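You operate a simulated robot arm through the tools that you are given. There is no shell and no other tool. Be economical: measure what you need, move in short steps, check, and stop when the job is done.

The job below is to be done with a simulated robot arm. You get a single attempt, and the scene is never put back.

JOB
Brush the black turntable clean, line up its yellow mark and lock it.
Fine: the grit goes into the grit tray; the orange brush goes back.

It is judged by the outcome, as a careful person would: the job done as asked, and still so three seconds after it is handed in. It fails if anything else is knocked over, pushed out of place, dropped, spilled or broken.

ROBOT AND FRAMES
A 6-joint arm with a two-finger parallel gripper, fixed in place. Base frame: the origin is at the foot of the arm, x ahead of it, y to its left, z up; the work surface is at about z = 60. Units: cm, degrees, N and s.
With the tool pointing down near the work surface it reaches from about 16 to 64 cm from the base axis. Its first joint turns from -66.0 to 66.0 degrees. Payload 2.9 kg.
The tool frame sits at the grasp point between the pads (the TCP): z along the fingers, y along the line on which they close. The tips reach 3 cm beyond it. The gripper opens to 11 cm. The fingers are 2 cm wide and 1 cm thick; the gripper's body (4.8 by 11.2 cm) begins 5.5 cm behind the TCP.
Orientation is that of the tool frame in the base frame, as a unit quaternion [w, x, y, z]. With the fingers straight down and closing along the base's y, the tool's x points along the base's -x, its y along +y and its z along -z.

CONTROLS
- The arm moves only by the tool send_rows. Its arguments are lists of equal length, an entry for each row: "delta_pos": the shift along the tool's x, y, z in units of 400 mm (1.0 is 400 mm), a list of three; "rot": the turn, a rotation vector about the tool's x, y, z in units of 90 degrees (1.0 is 90 degrees), a list of three; "gripper": the finger opening in cm, from 0 to 11. In form: {"delta_pos": [[dx, dy, dz], ...], "rot": [[ax, ay, az], ...], "gripper": [gripper, ...]}. A call has 1 to 12 rows; each row is the pose to reach, as a shift and turn from the pose commanded when the call began, along the tool's axes at that moment. A call with a number of a shift or a turn outside -1 to 1 is refused whole. Each row takes 0.2 s and may step no farther than 5 cm and 8.6 degrees from the row before; otherwise, or with a gripper value out of range, the whole call is refused. A pose out of reach is approached as far as the arm can. The call stops where the force on the tool passes 40 N (or 10 N more than at its start, if that is more) or the arm is blocked; 0.2 s more then pass. Each finger travels about 10.8 cm/s and halts on what it meets, pressing with about 37 N; the grip force reading is that of the motor and also rises with nothing between the fingers. The clock runs only during rows and for 0.2 s after the last one: add rows that repeat a pose to give the fingers time. It gives the time, the measured TCP pose, the force on the tool (base axes), the opening and the grip force at its end, in the units of the frame above (readings bear some noise).
- Cameras (640 x 400 px; columns grow to the right, rows downward): "scene" is fixed at [5.43, 41.88, 138.22]; the picture's right is [-0.92, -0.39, 0.00], its down [-0.23, 0.55, -0.81] and it looks along [0.31, -0.74, -0.59] (base axes); focal length 314 px, centre (320, 200). "wrist" rides on the gripper at [7.2, 1.7, -10.3] in the tool frame; the picture's right is [-0.23, 0.97, 0.00], its down [-0.76, -0.18, -0.62] and it looks along [-0.61, -0.14, 0.78] (tool axes); focal length 222 px, centre (320, 200). There is no depth. A picture from a camera that has moved, and an enlarged one, comes with that camera's place and axes in the base frame and with its lens.
- snapshot(camera): a new picture of that camera. The clock stands still meanwhile.
- inspect(camera, box): a new picture of the part [left, top, right, bottom] of that camera's present view, enlarged. The clock stands still meanwhile.
- finish_job(): hands the job in; it is judged then, once.

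Go step by step. Nothing tells you positions but the pictures and the camera data: compare them with the known pose of the tool, close in by small moves and look again before you grip or let go. The budget is 120 turns and 64 pictures, counting those below and the enlarged ones. Unless the task says otherwise, let go and move clear before handing in, and close with one line.

The tools are called as name(argument=value, ...) on one line, values as JSON. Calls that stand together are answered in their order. send_rows: Moves the arm, as the interface text tells. Its arguments: {"type":"object","properties":{"delta_pos":{"type":"array","items":{"type":"array","items":{"type":"number"}}},"rot":{"type":"array","items":{"type":"array","items":{"type":"number"}}},"gripper":{"type":"array","items":{"type":"number"}}},"required":["delta_pos","rot","gripper"]} The other tools are called the same way: snapshot (camera) takes a picture; inspect (camera, box) takes an enlarged picture of a part of a camera's view; finish_job () hands the job in.

At the start:

```text
clock: 0.0
tcp_pos: [38.4, -18.73, 103.71]
orientation: [0.0, 0.0, 1.0, -0.001]
force: [0.1, 0.4, -0.4]
finger_gap: 10.99
grip_force: 0.1
```

scene: 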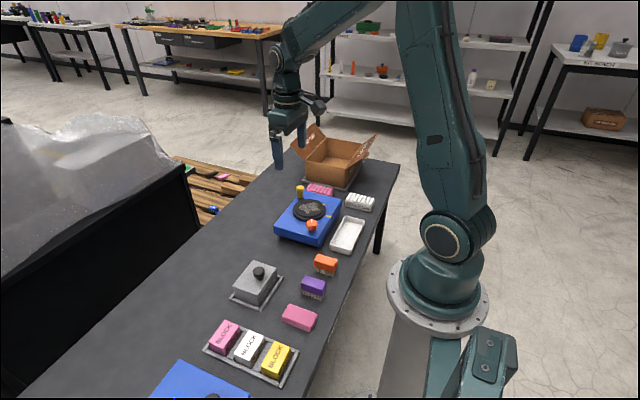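
wrist: 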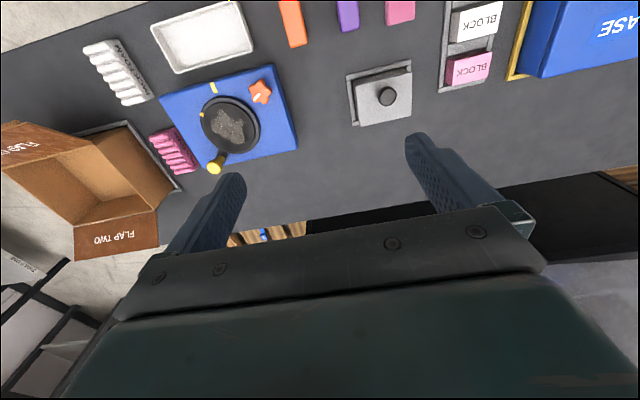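

I see a blue base with the black turntable (yellow handle peg, orange star knob), a white tray, and orange and purple brushes nearby. I'll enlarge the views to understand the parts.

inspect(camera="scene", box=[260, 170, 400, 258])

inspect(camera="wrist", box=[80, 0, 320, 180])

inspect(camera="scene", box=[190, 240, 350, 390])

```text
4.55 times, centred on (330, 214) of scene
camera zoom: at [5.43, 41.88, 138.22], right [-0.92, -0.39, 0.0], down [-0.23, 0.55, -0.81], along [0.31, -0.74, -0.59], focal length 1428 px, centre (274, 136)
```

zoom: 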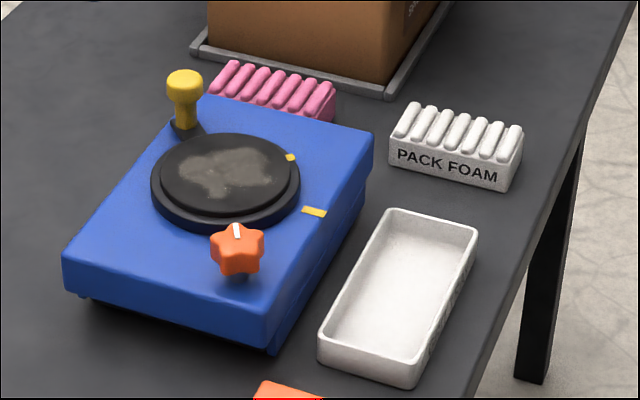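

```text
2.22 times, centred on (200, 90) of wrist
camera zoom: at [31.14, -17.16, 113.98], right [0.23, 0.97, 0.0], down [0.76, -0.18, 0.62], along [0.61, -0.14, -0.78], focal length 494 px, centre (587, 444)
```

zoom: 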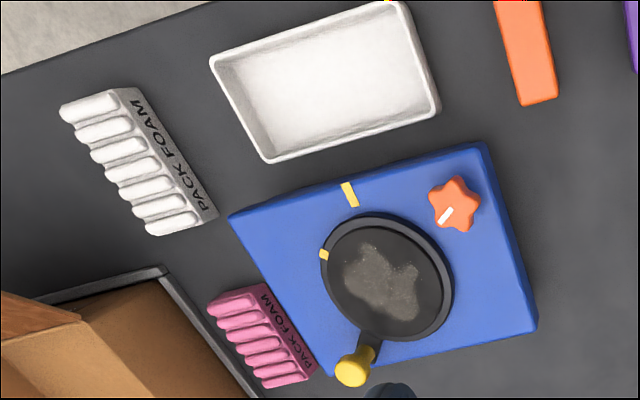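

```text
2.67 times, centred on (270, 315) of scene
camera zoom: at [5.43, 41.88, 138.22], right [-0.92, -0.39, 0.0], down [-0.23, 0.55, -0.81], along [0.31, -0.74, -0.59], focal length 838 px, centre (453, -107)
```

zoom: 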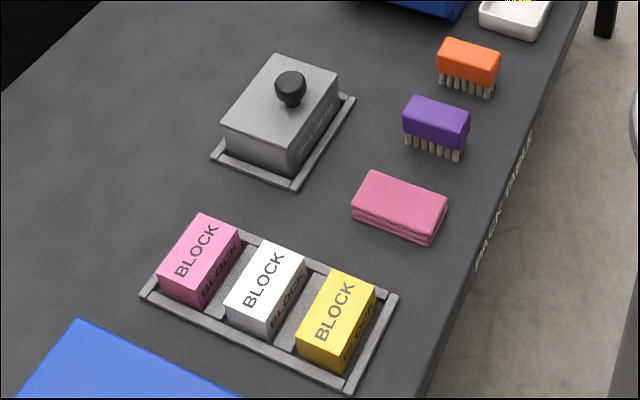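

The turntable centre is about (43, -39, 68), the tray about (28, -39) and the orange brush nearer +y. I'll move to a lower viewpoint to see the details.

send_rows(delta_pos=[[0.043, -0.068, 0.082], [0.087, -0.136, 0.164], [0.13, -0.204, 0.246], [0.173, -0.272, 0.328], [0.217, -0.34, 0.41], [0.26, -0.4075, 0.4925]], rot=[[0, 0, 0], [0, 0, 0], [0, 0, 0], [0, 0, 0], [0, 0, 0], [0, 0, 0]], gripper=[11, 11, 11, 11, 11, 11])

snapshot(camera="wrist")

```text
clock: 1.4
tcp_pos: [27.95, -35.25, 83.79]
orientation: [0.0, 0.0, 1.0, 0.0]
force: [0.5, -0.2, 0.2]
finger_gap: 11.01
grip_force: 0.1
```

```text
58 pictures are left
camera wrist: at [20.64, -33.64, 94.12], right [0.23, 0.97, 0.0], down [0.76, -0.18, 0.62], along [0.61, -0.14, -0.78], focal length 222 px, centre (320, 200)
```

wrist: 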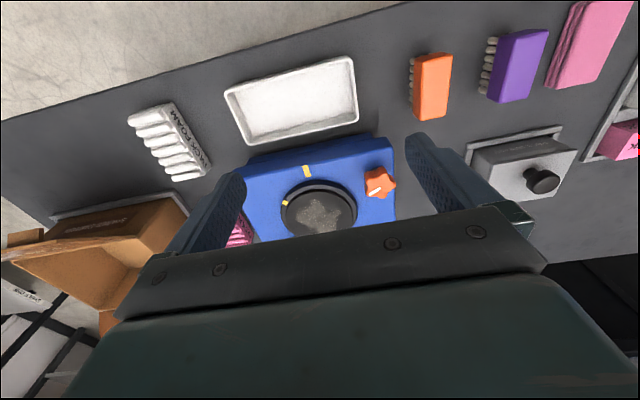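

inspect(camera="wrist", box=[210, 40, 430, 245])

inspect(camera="wrist", box=[390, 30, 550, 130])

inspect(camera="scene", box=[290, 190, 380, 300])

```text
1.95 times, centred on (320, 142) of wrist
camera zoom: at [20.64, -33.64, 94.12], right [0.23, 0.97, 0.0], down [0.76, -0.18, 0.62], along [0.61, -0.14, -0.78], focal length 433 px, centre (320, 312)
```

zoom: 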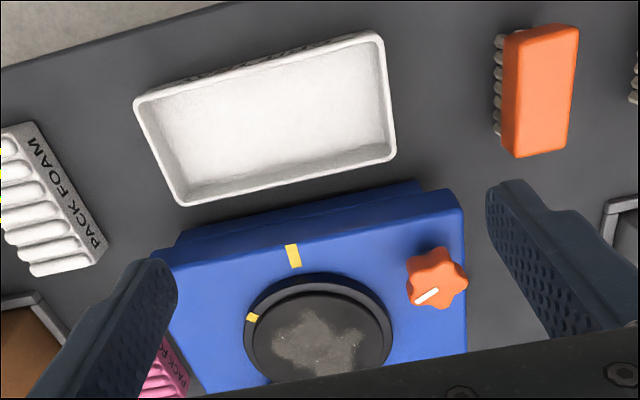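

```text
4.00 times, centred on (470, 80) of wrist
camera zoom: at [20.64, -33.64, 94.12], right [0.23, 0.97, 0.0], down [0.76, -0.18, 0.62], along [0.61, -0.14, -0.78], focal length 888 px, centre (-280, 680)
```

zoom: 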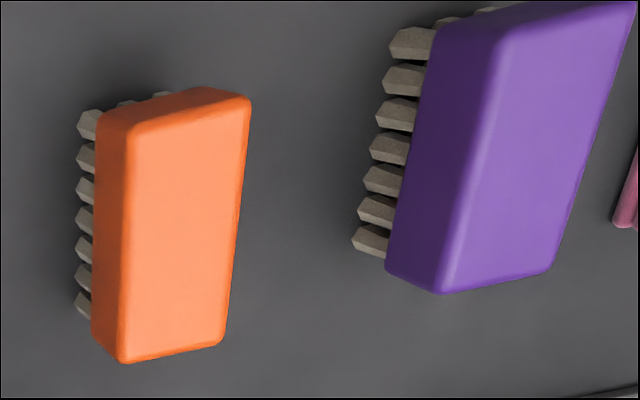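

```text
3.64 times, centred on (335, 245) of scene
camera zoom: at [5.43, 41.88, 138.22], right [-0.92, -0.39, 0.0], down [-0.23, 0.55, -0.81], along [0.31, -0.74, -0.59], focal length 1142 px, centre (266, 36)
```

zoom: 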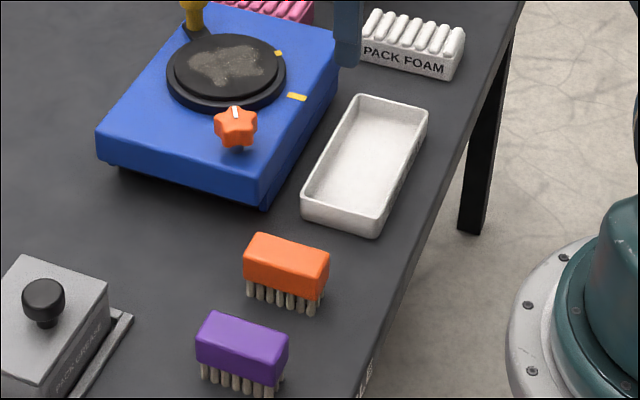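

The tray lies on the arm's side of the base, and the orange brush is long along x, centred near (30.3, -21.3) with its top at about 64.5. I'll move above it with a 6 cm opening and check.

send_rows(delta_pos=[[-0.02, 0.117, 0.0], [-0.04, 0.234, 0.0], [-0.059, 0.349, 0.08], [-0.059, 0.349, 0.18], [-0.059, 0.349, 0.295]], rot=[[0, 0, 0], [0, 0, 0], [0, 0, 0], [0, 0, 0], [0, 0, 0]], gripper=[9, 7, 5.5, 5.5, 5.5])

snapshot(camera="wrist")

inspect(camera="scene", box=[280, 200, 380, 310])

```text
refused: row 3 steps farther than a row can; nothing moved
```

```text
54 pictures are left
camera wrist: at [20.64, -33.64, 94.12], right [0.23, 0.97, 0.0], down [0.76, -0.18, 0.62], along [0.61, -0.14, -0.78], focal length 222 px, centre (320, 200)
```

wrist: 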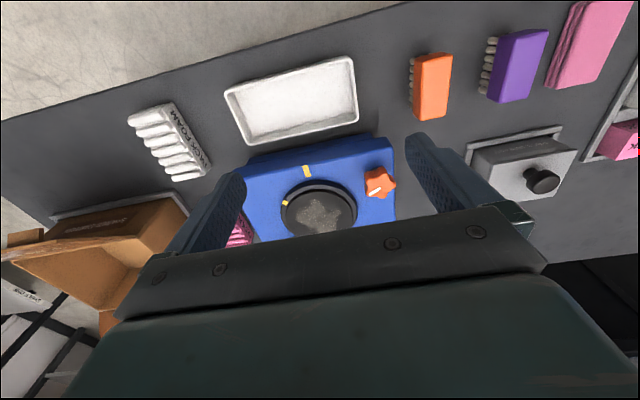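

```text
3.64 times, centred on (330, 255) of scene
camera zoom: at [5.43, 41.88, 138.22], right [-0.92, -0.39, 0.0], down [-0.23, 0.55, -0.81], along [0.31, -0.74, -0.59], focal length 1142 px, centre (284, 0)
```

zoom: 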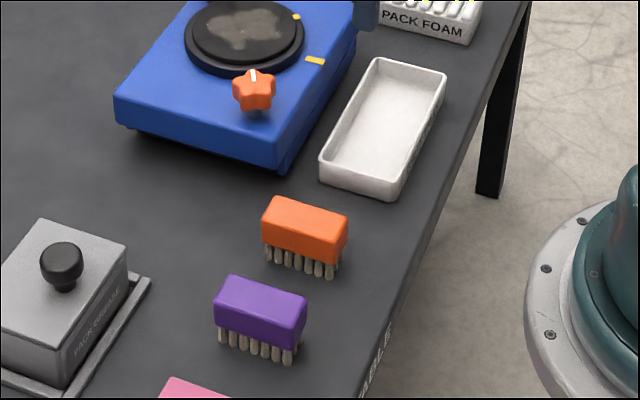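

The call was refused because one step was too long, so nothing moved. I'll resend it with smaller steps.

send_rows(delta_pos=[[-0.02, 0.117, 0.0], [-0.04, 0.234, 0.0], [-0.059, 0.349, 0.0], [-0.059, 0.349, 0.1], [-0.059, 0.349, 0.2], [-0.059, 0.349, 0.295]], rot=[[0, 0, 0], [0, 0, 0], [0, 0, 0], [0, 0, 0], [0, 0, 0], [0, 0, 0]], gripper=[9, 7, 5.5, 5.5, 5.5, 5.5])

snapshot(camera="wrist")

inspect(camera="scene", box=[280, 200, 380, 310])

```text
clock: 2.8
tcp_pos: [30.63, -21.36, 72.17]
orientation: [0.001, 0.0, 1.0, 0.0]
force: [-0.7, -0.1, 0.1]
finger_gap: 5.49
grip_force: 0.3
```

```text
52 pictures are left
camera wrist: at [23.33, -19.59, 82.52], right [0.23, 0.97, 0.0], down [0.76, -0.18, 0.62], along [0.61, -0.14, -0.78], focal length 222 px, centre (320, 200)
```

wrist: 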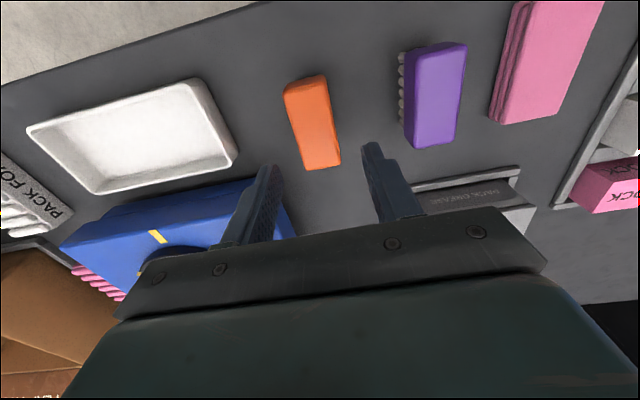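

```text
3.64 times, centred on (330, 255) of scene
camera zoom: at [5.43, 41.88, 138.22], right [-0.92, -0.39, 0.0], down [-0.23, 0.55, -0.81], along [0.31, -0.74, -0.59], focal length 1142 px, centre (284, 0)
```

zoom: 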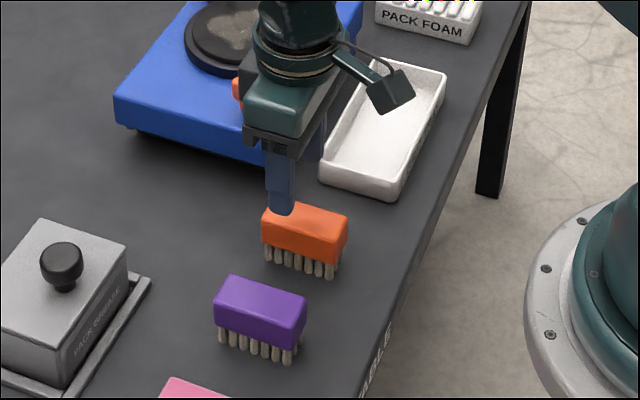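

The brush centre works out to about (29.9, -21.6). I'll correct slightly, descend so the fingertips stay on the wooden block, and close.

send_rows(delta_pos=[[0.018, -0.005, 0.0], [0.018, -0.005, 0.06], [0.018, -0.005, 0.12], [0.018, -0.005, 0.167], [0.018, -0.005, 0.167], [0.018, -0.005, 0.167], [0.018, -0.005, 0.167], [0.018, -0.005, 0.167]], rot=[[0, 0, 0], [0, 0, 0], [0, 0, 0], [0, 0, 0], [0, 0, 0], [0, 0, 0], [0, 0, 0], [0, 0, 0]], gripper=[5.5, 5.5, 5.5, 5.5, 5.5, 3, 2, 2])

inspect(camera="scene", box=[280, 200, 380, 310])

```text
clock: 4.6
tcp_pos: [29.64, -21.32, 65.59]
orientation: [0.0, 0.0, 1.0, 0.0]
force: [-0.5, 0.2, 0.5]
finger_gap: 3.34
grip_force: 37.2
```

```text
3.64 times, centred on (330, 255) of scene
camera zoom: at [5.44, 41.88, 138.22], right [-0.92, -0.39, 0.0], down [-0.23, 0.55, -0.81], along [0.31, -0.74, -0.59], focal length 1142 px, centre (284, 0)
```

zoom: 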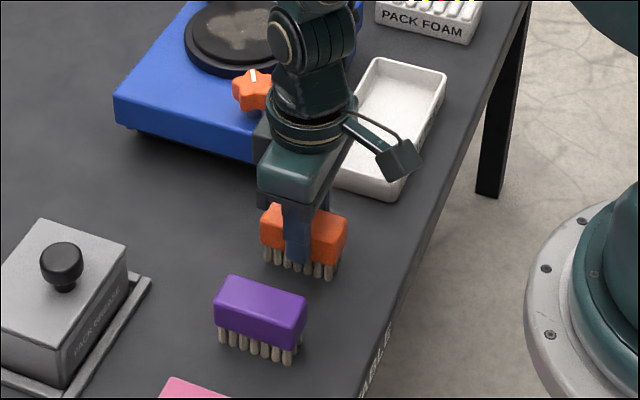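

The brush is held, 3.3 cm wide across the grip, with bristle tips about 5.6 below the TCP. I'll lift, carry it above the far side of the disc and yaw 90° so its long side faces the tray.

send_rows(delta_pos=[[0, 0, -0.1], [0, 0, -0.2], [0, 0, -0.3], [0, 0, -0.41], [-0.0534, -0.056, -0.41], [-0.1069, -0.112, -0.41], [-0.1603, -0.168, -0.41], [-0.2137, -0.224, -0.41], [-0.2672, -0.28, -0.41], [-0.3206, -0.336, -0.41], [-0.374, -0.392, -0.41], [-0.4275, -0.4475, -0.41]], rot=[[0, 0, 0], [0, 0, 0.091], [0, 0, 0.182], [0, 0, 0.273], [0, 0, 0.364], [0, 0, 0.4545], [0, 0, 0.5455], [0, 0, 0.636], [0, 0, 0.727], [0, 0, 0.818], [0, 0, 0.909], [0, 0, 1.0]], gripper=[2, 2, 2, 2, 2, 2, 2, 2, 2, 2, 2, 2])

snapshot(camera="wrist")

inspect(camera="scene", box=[240, 130, 400, 260])

```text
clock: 7.2
tcp_pos: [46.84, -39.18, 81.74]
orientation: [0.0, 0.709, 0.706, 0.0]
force: [0.3, 0.2, -0.9]
finger_gap: 2.0
grip_force: 0.1
```

```text
49 pictures are left
camera wrist: at [48.49, -32.01, 92.02], right [0.97, -0.23, 0.0], down [-0.18, -0.76, 0.62], along [-0.14, -0.61, -0.78], focal length 222 px, centre (320, 200)
```

wrist: 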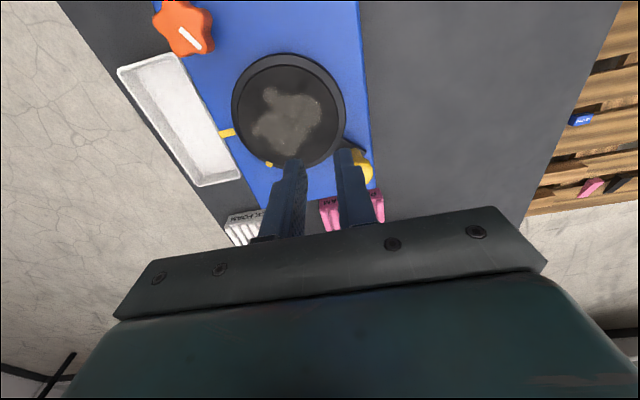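

```text
3.08 times, centred on (320, 195) of scene
camera zoom: at [5.43, 41.88, 138.22], right [-0.92, -0.39, 0.0], down [-0.23, 0.55, -0.81], along [0.31, -0.74, -0.59], focal length 966 px, centre (320, 215)
```

zoom: 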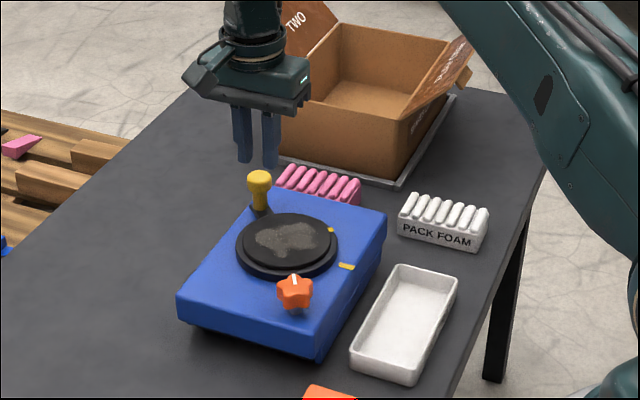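

The fingers closed to 2.0 cm, so the brush slipped out during the lift. I'll see where it is.

inspect(camera="scene", box=[280, 210, 380, 310])

```text
4.00 times, centred on (330, 260) of scene
camera zoom: at [5.43, 41.88, 138.22], right [-0.92, -0.39, 0.0], down [-0.23, 0.55, -0.81], along [0.31, -0.74, -0.59], focal length 1256 px, centre (280, -40)
```

zoom: 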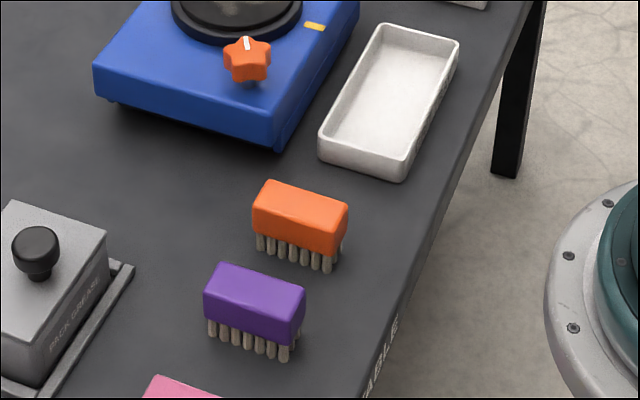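

The brush is still standing in its place; I had gripped too high on it. I'll go back, turned to close along y again, and grip lower.

send_rows(delta_pos=[[0.0402, -0.0383, 0], [0.0804, -0.0765, 0], [0.1207, -0.1148, 0], [0.1609, -0.1531, 0], [0.2011, -0.1914, 0], [0.2414, -0.2296, 0], [0.2816, -0.2679, 0], [0.3218, -0.3062, 0.0], [0.362, -0.3445, 0.0], [0.4023, -0.3827, 0.06], [0.4425, -0.421, 0.13], [0.4425, -0.421, 0.22]], rot=[[0, 0, -0.091], [0, 0, -0.182], [0, 0, -0.273], [0, 0, -0.364], [0, 0, -0.4545], [0, 0, -0.5455], [0, 0, -0.636], [0, 0, -0.727], [0, 0, -0.818], [0, 0, -0.909], [0, 0, -1.0], [0, 0, -1.0]], gripper=[2, 3, 4, 5.5, 5.5, 5.5, 5.5, 5.5, 5.5, 5.5, 5.5, 5.5])

inspect(camera="wrist", box=[220, 40, 440, 240])

```text
clock: 9.8
tcp_pos: [29.88, -21.45, 73.16]
orientation: [0.0, -0.002, 1.0, 0.0]
force: [0.5, -0.4, 0.2]
finger_gap: 5.52
grip_force: 0.1
```

```text
2.00 times, centred on (330, 140) of wrist
camera zoom: at [22.56, -19.98, 83.41], right [0.23, 0.97, 0.0], down [0.76, -0.18, 0.62], along [0.61, -0.14, -0.78], focal length 444 px, centre (300, 320)
```

zoom: 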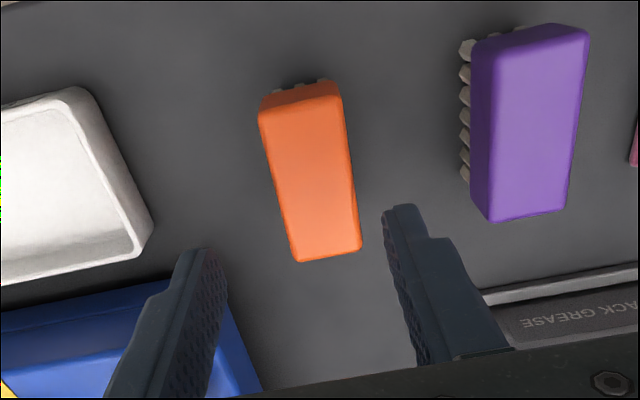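

The brush is still upright at about (30.3, -21.0). I'll descend to TCP z 63.7, grip, and lift a little to test.

send_rows(delta_pos=[[-0.01, 0.011, 0.08], [-0.01, 0.011, 0.16], [-0.01, 0.011, 0.21], [-0.01, 0.011, 0.237], [-0.01, 0.011, 0.237], [-0.01, 0.011, 0.237], [-0.01, 0.011, 0.237], [-0.01, 0.011, 0.237], [-0.01, 0.011, 0.22], [-0.01, 0.011, 0.2], [-0.01, 0.011, 0.18]], rot=[[0, 0, 0], [0, 0, 0], [0, 0, 0], [0, 0, 0], [0, 0, 0], [0, 0, 0], [0, 0, 0], [0, 0, 0], [0, 0, 0], [0, 0, 0], [0, 0, 0]], gripper=[5.5, 5.5, 5.5, 5.5, 5.5, 2, 1, 1, 1, 1, 1])

inspect(camera="scene", box=[280, 210, 380, 310])

```text
clock: 12.2
tcp_pos: [30.26, -21.07, 65.92]
orientation: [0.0, 0.001, 1.0, 0.0]
force: [0.0, -0.2, 0.1]
finger_gap: 3.31
grip_force: 37.1
```

```text
4.00 times, centred on (330, 260) of scene
camera zoom: at [5.44, 41.88, 138.22], right [-0.92, -0.39, 0.0], down [-0.23, 0.55, -0.81], along [0.31, -0.74, -0.59], focal length 1256 px, centre (280, -40)
```

zoom: 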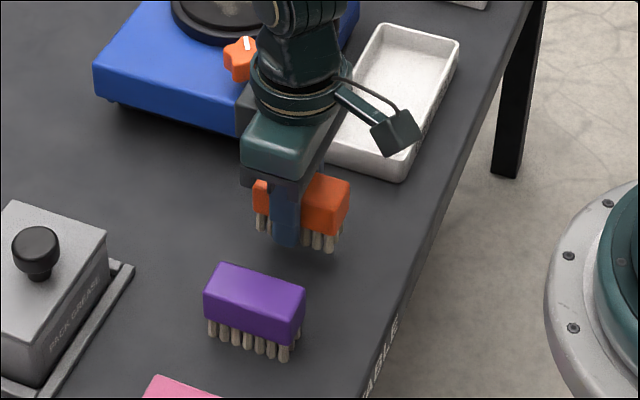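

The brush is now lifted and held, with bristle tips about 3.7 below the TCP. I'll carry it above the disc while yawing 90°.

send_rows(delta_pos=[[0, 0, -0.09], [0, 0, -0.18], [0, 0, -0.27], [0, 0, -0.36], [-0.0534, -0.056, -0.36], [-0.1069, -0.112, -0.36], [-0.1603, -0.168, -0.36], [-0.2137, -0.224, -0.36], [-0.2672, -0.28, -0.36], [-0.3206, -0.336, -0.36], [-0.374, -0.392, -0.36], [-0.4275, -0.4475, -0.36]], rot=[[0, 0, 0], [0, 0, 0.091], [0, 0, 0.182], [0, 0, 0.273], [0, 0, 0.364], [0, 0, 0.4545], [0, 0, 0.5455], [0, 0, 0.636], [0, 0, 0.727], [0, 0, 0.818], [0, 0, 0.909], [0, 0, 1.0]], gripper=[1, 1, 1, 1, 1, 1, 1, 1, 1, 1, 1, 1])

snapshot(camera="wrist")

inspect(camera="scene", box=[240, 130, 400, 260])

```text
clock: 14.8
tcp_pos: [47.44, -39.16, 80.44]
orientation: [0.001, 0.709, 0.706, 0.0]
force: [-0.4, -0.2, -0.9]
finger_gap: 3.33
grip_force: 37.6
```

```text
44 pictures are left
camera wrist: at [49.05, -32.05, 90.7], right [0.97, -0.23, 0.0], down [-0.18, -0.76, 0.62], along [-0.14, -0.61, -0.78], focal length 222 px, centre (320, 200)
```

wrist: 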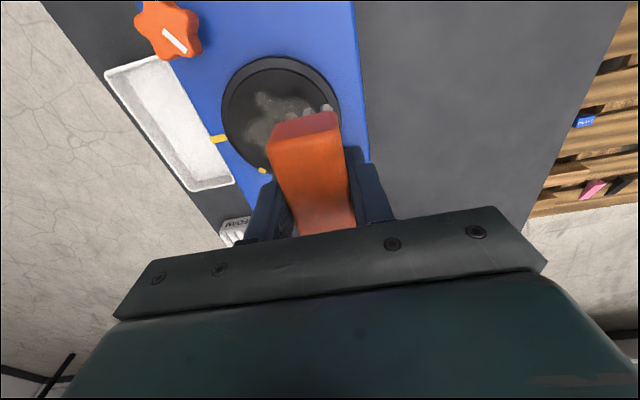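

```text
3.08 times, centred on (320, 195) of scene
camera zoom: at [5.43, 41.88, 138.22], right [-0.92, -0.39, 0.0], down [-0.23, 0.55, -0.81], along [0.31, -0.74, -0.59], focal length 966 px, centre (320, 215)
```

zoom: 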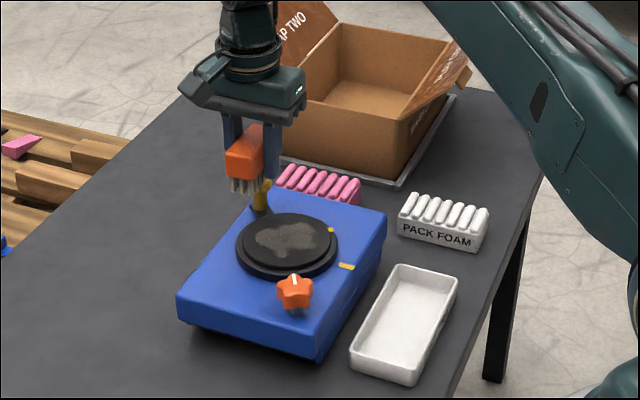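

The brush is held over the far side of the disc. I'll shift slightly away from the crank knob and descend carefully to just above the surface.

send_rows(delta_pos=[[0.03, 0.01, 0.06], [0.03, 0.01, 0.12], [0.03, 0.01, 0.17], [0.03, 0.01, 0.196]], rot=[[0, 0, 0], [0, 0, 0], [0, 0, 0], [0, 0, 0]], gripper=[1, 1, 1, 1])

inspect(camera="scene", box=[260, 160, 380, 250])

inspect(camera="wrist", box=[120, 0, 440, 240])

```text
clock: 15.8
tcp_pos: [48.03, -37.93, 72.89]
orientation: [0.005, 0.708, 0.706, -0.002]
force: [-5.3, -0.1, 30.2]
finger_gap: 3.41
grip_force: 37.4
```

```text
4.44 times, centred on (320, 205) of scene
camera zoom: at [5.38, 41.92, 138.21], right [-0.92, -0.39, 0.0], down [-0.23, 0.54, -0.81], along [0.31, -0.74, -0.59], focal length 1396 px, centre (320, 178)
```

zoom: 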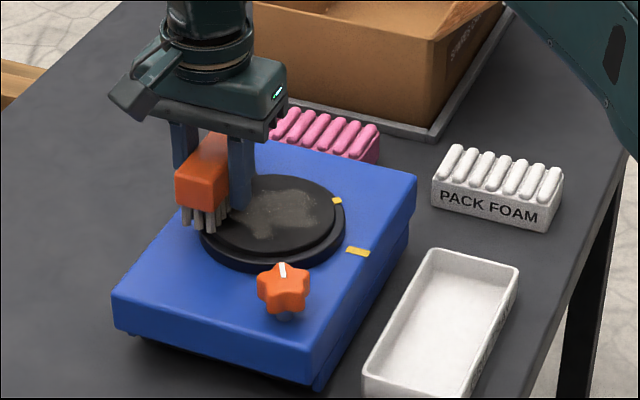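

```text
1.67 times, centred on (280, 120) of wrist
camera zoom: at [49.57, -30.78, 83.12], right [0.97, -0.23, 0.01], down [-0.18, -0.76, 0.63], along [-0.14, -0.61, -0.78], focal length 370 px, centre (387, 333)
```

zoom: 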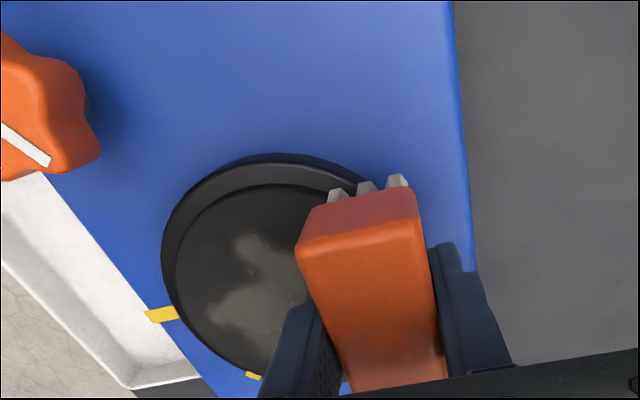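

The bristles touch the disc with about 30 N at TCP z 72.9. I'll ease to light pressure and sweep toward the tray by 9 cm, then look at how the grit reacts.

send_rows(delta_pos=[[0, 0, -0.004], [0, -0.025, -0.004], [0, -0.05, -0.004], [0, -0.075, -0.004], [0, -0.1, -0.004], [0, -0.125, -0.004], [0, -0.15, -0.004], [0, -0.175, -0.004], [0, -0.2, -0.004], [0, -0.225, -0.004]], rot=[[0, 0, 0], [0, 0, 0], [0, 0, 0], [0, 0, 0], [0, 0, 0], [0, 0, 0], [0, 0, 0], [0, 0, 0], [0, 0, 0], [0, 0, 0]], gripper=[1, 1, 1, 1, 1, 1, 1, 1, 1, 1])

inspect(camera="scene", box=[260, 160, 380, 250])

inspect(camera="wrist", box=[120, 0, 440, 240])

```text
clock: 18.0
tcp_pos: [39.1, -37.64, 72.88]
orientation: [0.003, 0.706, 0.708, 0.0]
force: [12.5, 0.5, 23.0]
finger_gap: 3.32
grip_force: 36.9
```

```text
4.44 times, centred on (320, 205) of scene
camera zoom: at [5.43, 41.91, 138.21], right [-0.92, -0.39, 0.0], down [-0.23, 0.55, -0.81], along [0.31, -0.74, -0.59], focal length 1396 px, centre (320, 178)
```

zoom: 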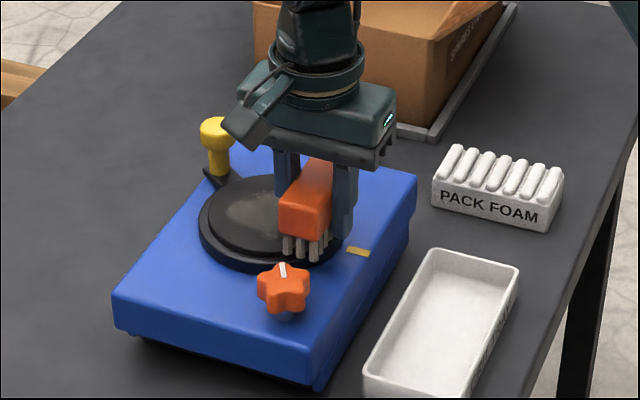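

```text
1.67 times, centred on (280, 120) of wrist
camera zoom: at [40.68, -30.61, 83.08], right [0.97, -0.23, 0.01], down [-0.18, -0.76, 0.63], along [-0.14, -0.61, -0.78], focal length 370 px, centre (387, 333)
```

zoom: 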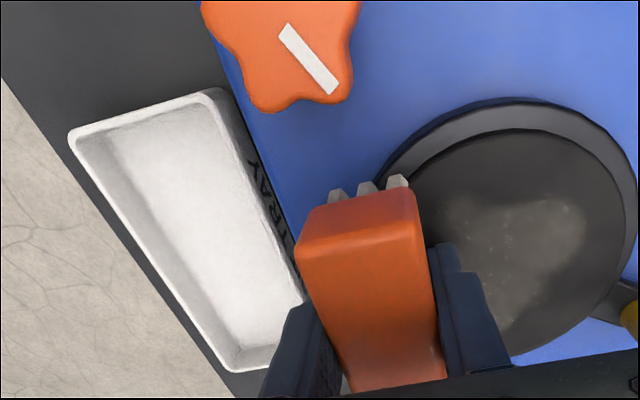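

The grit patch faded partly where the brush passed. I'll finish the stroke over the disc edge and out above the tray, then check.

send_rows(delta_pos=[[0, -0.03, -0.004], [0, -0.06, -0.004], [0, -0.1, -0.004], [0, -0.15, -0.004], [0, -0.2, -0.004], [0, -0.25, -0.004], [0, -0.25, -0.004]], rot=[[0, 0, 0], [0, 0, 0], [0, 0, 0], [0, 0, 0], [0, 0, 0], [0, 0, 0], [0, 0, 0]], gripper=[1, 1, 1, 1, 1, 1, 1])

inspect(camera="scene", box=[270, 170, 390, 270])

snapshot(camera="wrist")

```text
clock: 19.6
tcp_pos: [28.79, -37.68, 72.78]
orientation: [0.0, 0.706, 0.708, 0.0]
force: [-0.4, -0.2, -0.7]
finger_gap: 3.31
grip_force: 37.1
```

```text
4.00 times, centred on (330, 220) of scene
camera zoom: at [5.44, 41.88, 138.22], right [-0.92, -0.39, 0.0], down [-0.23, 0.55, -0.81], along [0.31, -0.74, -0.59], focal length 1256 px, centre (280, 120)
```

zoom: 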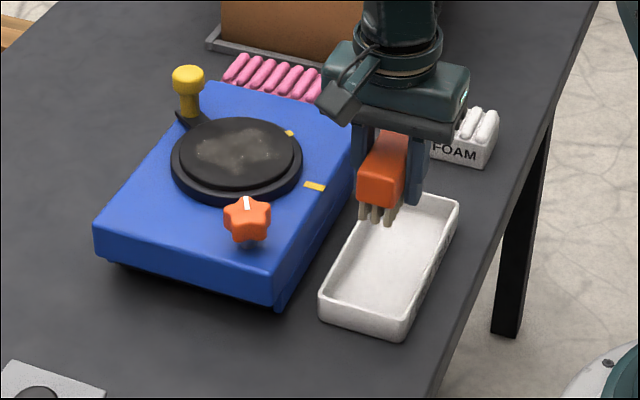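

```text
37 pictures are left
camera wrist: at [30.48, -30.6, 83.02], right [0.97, -0.23, 0.0], down [-0.18, -0.76, 0.62], along [-0.14, -0.61, -0.78], focal length 222 px, centre (320, 200)
```

wrist: 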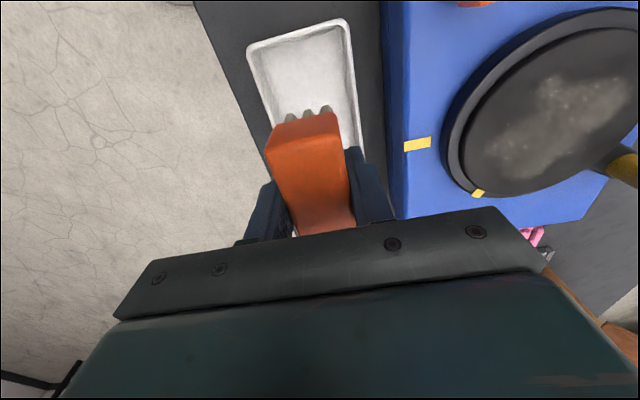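

The patch is lighter but still there, and nothing visible has fallen anywhere. The brush is centred over the tray (about x 25–32.5), so I'll dip it and wipe it gently there to see whether it sheds grit.

send_rows(delta_pos=[[0, 0, 0.08], [0, 0, 0.16], [0, 0, 0.2], [0, 0, 0.207], [0, 0, 0.212], [0.03, 0, 0.212], [0, 0, 0.212], [-0.03, 0, 0.212], [-0.06, 0, 0.212], [-0.03, 0, 0.212], [0, 0, 0.212]], rot=[[0, 0, 0], [0, 0, 0], [0, 0, 0], [0, 0, 0], [0, 0, 0], [0, 0, 0], [0, 0, 0], [0, 0, 0], [0, 0, 0], [0, 0, 0], [0, 0, 0]], gripper=[1, 1, 1, 1, 1, 1, 1, 1, 1, 1, 1])

inspect(camera="scene", box=[270, 170, 390, 270])

```text
clock: 22.0
tcp_pos: [28.79, -37.88, 64.31]
orientation: [0.0, 0.707, 0.707, 0.0]
force: [0.6, 0.7, -1.7]
finger_gap: 3.31
grip_force: 37.2
```

```text
4.00 times, centred on (330, 220) of scene
camera zoom: at [5.44, 41.88, 138.22], right [-0.92, -0.39, 0.0], down [-0.23, 0.55, -0.81], along [0.31, -0.74, -0.59], focal length 1256 px, centre (280, 120)
```

zoom: 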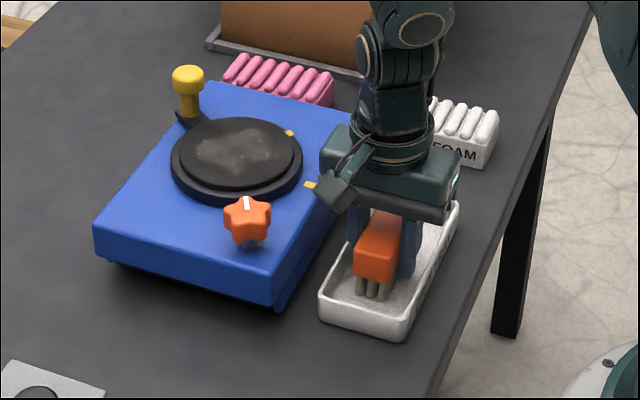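

There is no contact yet. I'll lower a few more millimetres, wipe, then rise and look into the tray.

send_rows(delta_pos=[[0, 0, 0.005], [0, 0, 0.009], [0.03, 0, 0.009], [0, 0, 0.009], [-0.03, 0, 0.009], [-0.06, 0, 0.009], [-0.03, 0, 0.0], [0, 0, -0.09], [0, 0, -0.2]], rot=[[0, 0, 0], [0, 0, 0], [0, 0, 0], [0, 0, 0], [0, 0, 0], [0, 0, 0], [0, 0, 0], [0, 0, 0], [0, 0, 0]], gripper=[1, 1, 1, 1, 1, 1, 1, 1, 1])

inspect(camera="scene", box=[270, 170, 390, 270])

inspect(camera="wrist", box=[220, 10, 420, 150])

```text
clock: 24.0
tcp_pos: [28.75, -37.69, 72.42]
orientation: [0.0, 0.707, 0.707, -0.001]
force: [-0.1, -0.9, -0.6]
finger_gap: 3.32
grip_force: 37.5
```

```text
4.00 times, centred on (330, 220) of scene
camera zoom: at [5.44, 41.88, 138.22], right [-0.92, -0.39, 0.0], down [-0.23, 0.55, -0.81], along [0.31, -0.74, -0.59], focal length 1256 px, centre (280, 120)
```

zoom: 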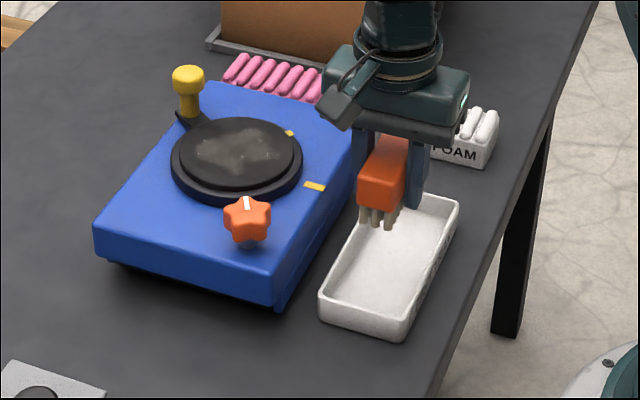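

```text
2.86 times, centred on (320, 80) of wrist
camera zoom: at [30.44, -30.57, 82.66], right [0.97, -0.23, 0.0], down [-0.18, -0.76, 0.62], along [-0.14, -0.61, -0.78], focal length 635 px, centre (320, 543)
```

zoom: 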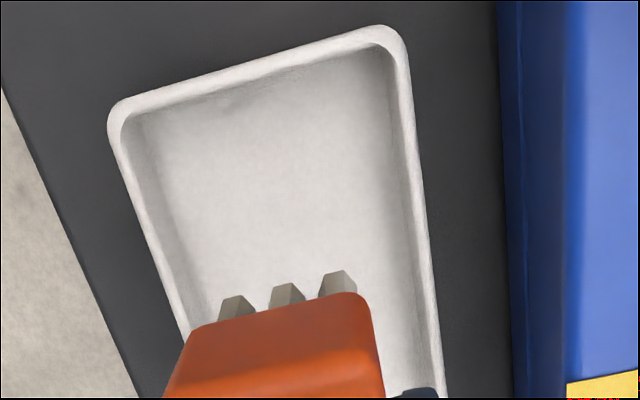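

The tray shows nothing yet, so the grit may need more strokes. I'll repeat with a slightly shifted stroke from the far edge.

send_rows(delta_pos=[[0, 0, -0.12], [-0.0325, 0.115, -0.12], [-0.0325, 0.23, -0.12], [-0.0325, 0.345, -0.12], [-0.0325, 0.465, -0.12], [-0.0325, 0.465, -0.05], [-0.0325, 0.465, -0.012], [-0.0325, 0.465, -0.007]], rot=[[0, 0, 0], [0, 0, 0], [0, 0, 0], [0, 0, 0], [0, 0, 0], [0, 0, 0], [0, 0, 0], [0, 0, 0]], gripper=[1, 1, 1, 1, 1, 1, 1, 1])

send_rows(delta_pos=[[0, -0.02, 0], [0, -0.045, 0], [0, -0.07, 0], [0, -0.095, 0], [0, -0.12, 0], [0, -0.145, 0], [0, -0.17, 0], [0, -0.2, 0], [0, -0.235, 0], [0, -0.31, 0], [0, -0.39, 0], [0, -0.465, 0]], rot=[[0, 0, 0], [0, 0, 0], [0, 0, 0], [0, 0, 0], [0, 0, 0], [0, 0, 0], [0, 0, 0], [0, 0, 0], [0, 0, 0], [0, 0, 0], [0, 0, 0], [0, 0, 0]], gripper=[1, 1, 1, 1, 1, 1, 1, 1, 1, 1, 1, 1])

snapshot(camera="wrist")

```text
clock: 25.8
tcp_pos: [47.5, -39.1, 72.88]
orientation: [0.001, 0.707, 0.707, 0.001]
force: [-7.7, 8.3, 20.8]
finger_gap: 3.37
grip_force: 36.9
```

```text
clock: 28.4
tcp_pos: [28.72, -39.08, 72.51]
orientation: [-0.001, 0.708, 0.707, 0.0]
force: [0.6, -0.4, -0.7]
finger_gap: 3.35
grip_force: 37.5
```

```text
33 pictures are left
camera wrist: at [30.46, -31.97, 82.67], right [0.97, -0.23, 0.0], down [-0.18, -0.76, 0.62], along [-0.14, -0.61, -0.78], focal length 222 px, centre (320, 200)
```

wrist: 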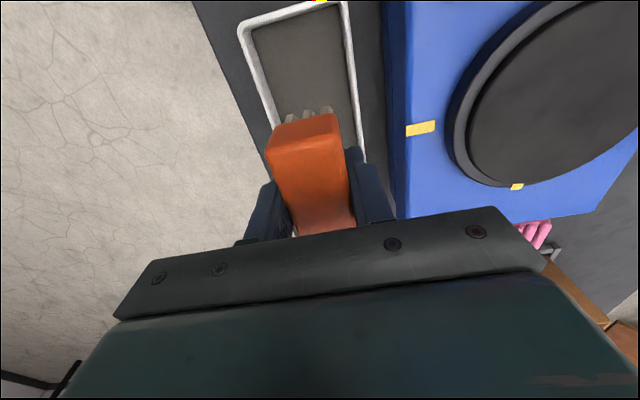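

The disc is now clean and the tray floor has turned grey with grit. I'll take the brush back to its place, turning it to its original yaw.

send_rows(delta_pos=[[0, 0, -0.12], [0.05, 0.004, -0.12], [0.1, 0.008, -0.12], [0.15, 0.012, -0.12], [0.2, 0.016, -0.12], [0.25, 0.02, -0.12], [0.3, 0.025, -0.12], [0.35, 0.03, -0.12], [0.4, 0.034, -0.12], [0.43, 0.037, -0.12], [0.4525, 0.039, -0.1], [0.4525, 0.039, -0.05]], rot=[[0, 0, 0], [0, 0, -0.091], [0, 0, -0.182], [0, 0, -0.273], [0, 0, -0.364], [0, 0, -0.4545], [0, 0, -0.5455], [0, 0, -0.636], [0, 0, -0.727], [0, 0, -0.818], [0, 0, -0.909], [0, 0, -1.0]], gripper=[1, 1, 1, 1, 1, 1, 1, 1, 1, 1, 1, 1])

inspect(camera="scene", box=[260, 170, 400, 290])

```text
clock: 31.0
tcp_pos: [30.45, -20.9, 74.39]
orientation: [-0.001, -0.002, 1.0, 0.0]
force: [0.0, 0.1, -0.3]
finger_gap: 3.34
grip_force: 37.1
```

```text
3.33 times, centred on (330, 230) of scene
camera zoom: at [5.43, 41.88, 138.22], right [-0.92, -0.39, 0.0], down [-0.23, 0.55, -0.81], along [0.31, -0.74, -0.59], focal length 1047 px, centre (287, 100)
```

zoom: 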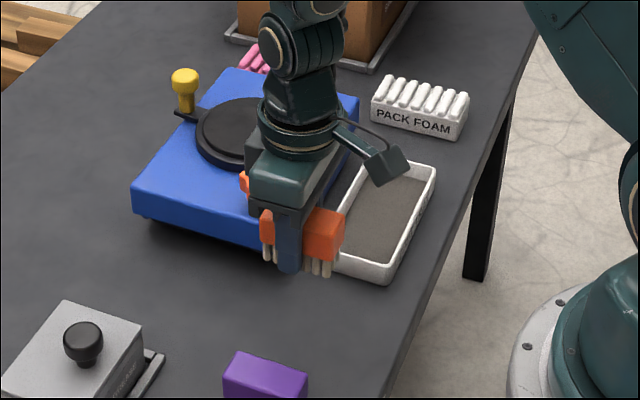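

I'm above the brush's original place. I'll descend to just about contact and read the force.

send_rows(delta_pos=[[0.0075, -0.0075, 0.08], [0.0075, -0.0075, 0.16], [0.0075, -0.0075, 0.23], [0.0075, -0.0075, 0.257], [0.0075, -0.0075, 0.262], [0.0075, -0.0075, 0.264]], rot=[[0, 0, 0], [0, 0, 0], [0, 0, 0], [0, 0, 0], [0, 0, 0], [0, 0, 0]], gripper=[1, 1, 1, 1, 1, 1])

inspect(camera="scene", box=[280, 210, 380, 310])

```text
clock: 32.4
tcp_pos: [30.11, -21.2, 64.0]
orientation: [0.0, 0.0, 1.0, 0.0]
force: [0.1, -1.0, -0.4]
finger_gap: 3.31
grip_force: 36.9
```

```text
4.00 times, centred on (330, 260) of scene
camera zoom: at [5.44, 41.88, 138.22], right [-0.92, -0.39, 0.0], down [-0.23, 0.55, -0.81], along [0.31, -0.74, -0.59], focal length 1256 px, centre (280, -40)
```

zoom: 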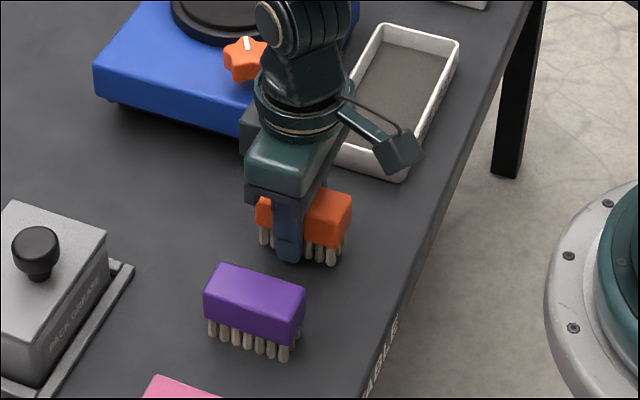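

send_rows(delta_pos=[[0, 0, 0.004], [0, 0, 0.007], [0, 0, 0.0085], [0, 0, 0.0085]], rot=[[0, 0, 0], [0, 0, 0], [0, 0, 0], [0, 0, 0]], gripper=[1, 1, 1, 1])

```text
clock: 33.4
tcp_pos: [30.11, -21.18, 63.67]
orientation: [-0.001, 0.0, 1.0, 0.001]
force: [0.1, 0.4, -0.2]
finger_gap: 3.34
grip_force: 37.2
```

The brush should be within a millimetre or so of the table, with no contact force yet. I'll go slightly lower and then release.

send_rows(delta_pos=[[0, 0, 0.002], [0, 0, 0.004], [0, 0, 0.006]], rot=[[0, 0, 0], [0, 0, 0], [0, 0, 0]], gripper=[1, 1, 1])

```text
clock: 34.2
tcp_pos: [30.1, -21.17, 63.53]
orientation: [0.0, -0.001, 1.0, 0.0]
force: [0.2, 1.0, 0.1]
finger_gap: 3.34
grip_force: 37.3
```

send_rows(delta_pos=[[0, 0, 0.002], [0, 0, 0.004], [0, 0, 0.005]], rot=[[0, 0, 0], [0, 0, 0], [0, 0, 0]], gripper=[1, 1, 1])

inspect(camera="scene", box=[300, 245, 350, 285])

```text
clock: 35.0
tcp_pos: [29.98, -21.2, 63.41]
orientation: [0.001, 0.0, 1.0, 0.0]
force: [-0.5, 3.5, 30.6]
finger_gap: 3.36
grip_force: 37.2
```

```text
10.00 times, centred on (325, 265) of scene
camera zoom: at [5.4, 41.91, 138.21], right [-0.92, -0.39, 0.0], down [-0.23, 0.55, -0.81], along [0.31, -0.74, -0.59], focal length 3141 px, centre (270, -450)
```

zoom: 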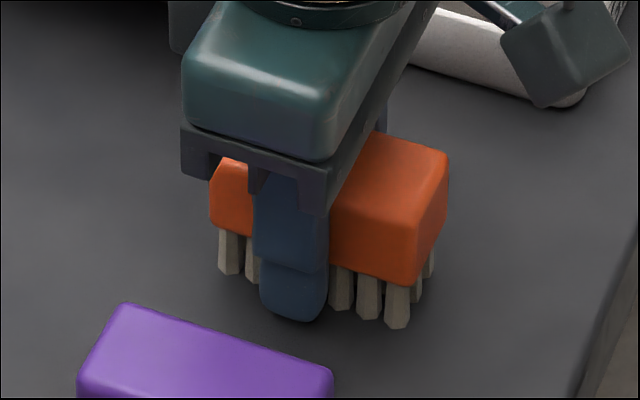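

It is on the table now. I'll ease the pressure, open, and rise straight up.

send_rows(delta_pos=[[0, 0, -0.003], [0, 0, -0.003], [0, 0, -0.003], [0, 0, -0.003], [0, 0, -0.06], [0, 0, -0.16], [0, 0, -0.28], [0, 0, -0.4]], rot=[[0, 0, 0], [0, 0, 0], [0, 0, 0], [0, 0, 0], [0, 0, 0], [0, 0, 0], [0, 0, 0], [0, 0, 0]], gripper=[3.4, 5, 5.5, 5.5, 5.5, 5.5, 5.5, 5.5])

inspect(camera="scene", box=[250, 170, 410, 300])

snapshot(camera="wrist")

```text
clock: 36.8
tcp_pos: [29.87, -21.24, 79.07]
orientation: [-0.001, 0.0, 1.0, 0.0]
force: [-0.5, -1.2, 0.5]
finger_gap: 5.5
grip_force: 0.1
```

```text
3.08 times, centred on (330, 235) of scene
camera zoom: at [5.44, 41.88, 138.22], right [-0.92, -0.39, 0.0], down [-0.23, 0.55, -0.81], along [0.31, -0.74, -0.59], focal length 966 px, centre (289, 92)
```

zoom: 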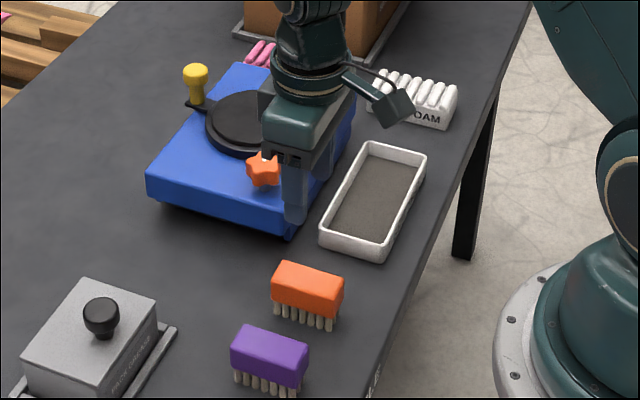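

```text
28 pictures are left
camera wrist: at [22.59, -19.72, 89.35], right [0.23, 0.97, 0.0], down [0.76, -0.18, 0.62], along [0.61, -0.14, -0.78], focal length 222 px, centre (320, 200)
```

wrist: 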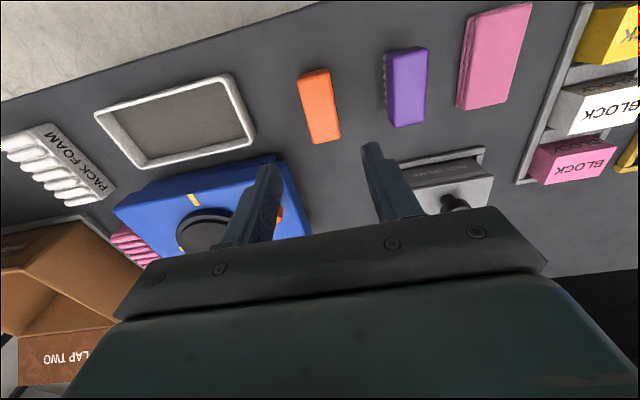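

The brush is back and the tray holds the grit. Next I'll move over the turntable, yawed 60° and later tilted outward so I can reach the yellow crank knob.

send_rows(delta_pos=[[-0.0, -0.0, -0.12], [-0.05, -0.065, -0.125], [-0.1, -0.13, -0.125], [-0.15, -0.195, -0.125], [-0.2, -0.26, -0.125], [-0.25, -0.325, -0.125], [-0.3, -0.39, -0.125], [-0.35, -0.455, -0.125], [-0.39, -0.495, -0.125]], rot=[[0, 0, 0], [0, 0, 0.0834], [0, 0, 0.167], [0, 0, 0.25], [0, 0, 0.334], [0, 0, 0.417], [0, 0, 0.5], [0, 0, 0.583], [0, 0, 0.6667]], gripper=[5.5, 5.5, 5.5, 5.5, 5.5, 5.5, 5.5, 5.5, 5.5])

send_rows(delta_pos=[[0, 0, 0], [0, 0, 0], [0, 0, 0]], rot=[[0, -0.0926, 0], [0, -0.185, 0], [0, -0.2778, 0]], gripper=[5.5, 5.5, 5.5])

snapshot(camera="wrist")

inspect(camera="scene", box=[260, 170, 380, 260])

```text
clock: 38.8
tcp_pos: [45.57, -40.92, 84.16]
orientation: [0.0, 0.502, 0.865, 0.001]
force: [-0.2, -0.8, -0.1]
finger_gap: 5.5
grip_force: 0.0
```

```text
clock: 39.6
tcp_pos: [45.56, -41.01, 84.35]
orientation: [0.188, 0.488, 0.845, -0.108]
force: [-0.6, 0.1, 0.2]
finger_gap: 5.5
grip_force: 0.1
```

```text
27 pictures are left
camera wrist: at [41.57, -30.86, 90.52], right [0.95, 0.31, 0.1], down [0.06, -0.46, 0.89], along [0.32, -0.83, -0.45], focal length 222 px, centre (320, 200)
```

wrist: 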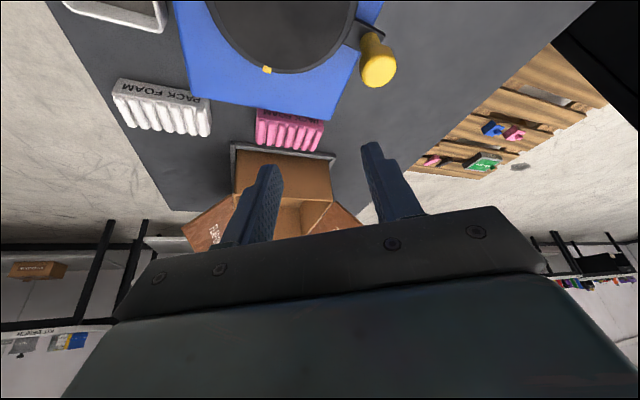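

```text
4.44 times, centred on (320, 215) of scene
camera zoom: at [5.44, 41.88, 138.22], right [-0.92, -0.39, 0.0], down [-0.23, 0.55, -0.81], along [0.31, -0.74, -0.59], focal length 1396 px, centre (320, 133)
```

zoom: 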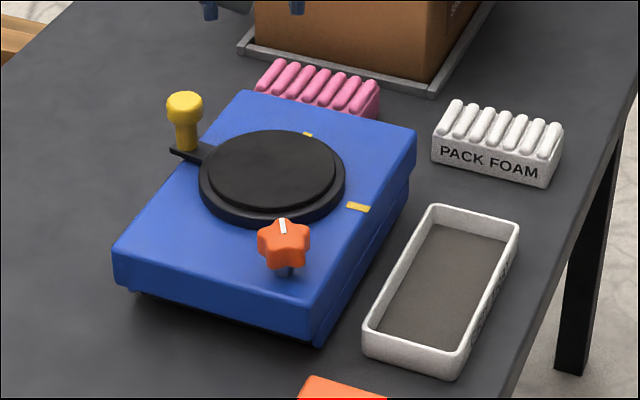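

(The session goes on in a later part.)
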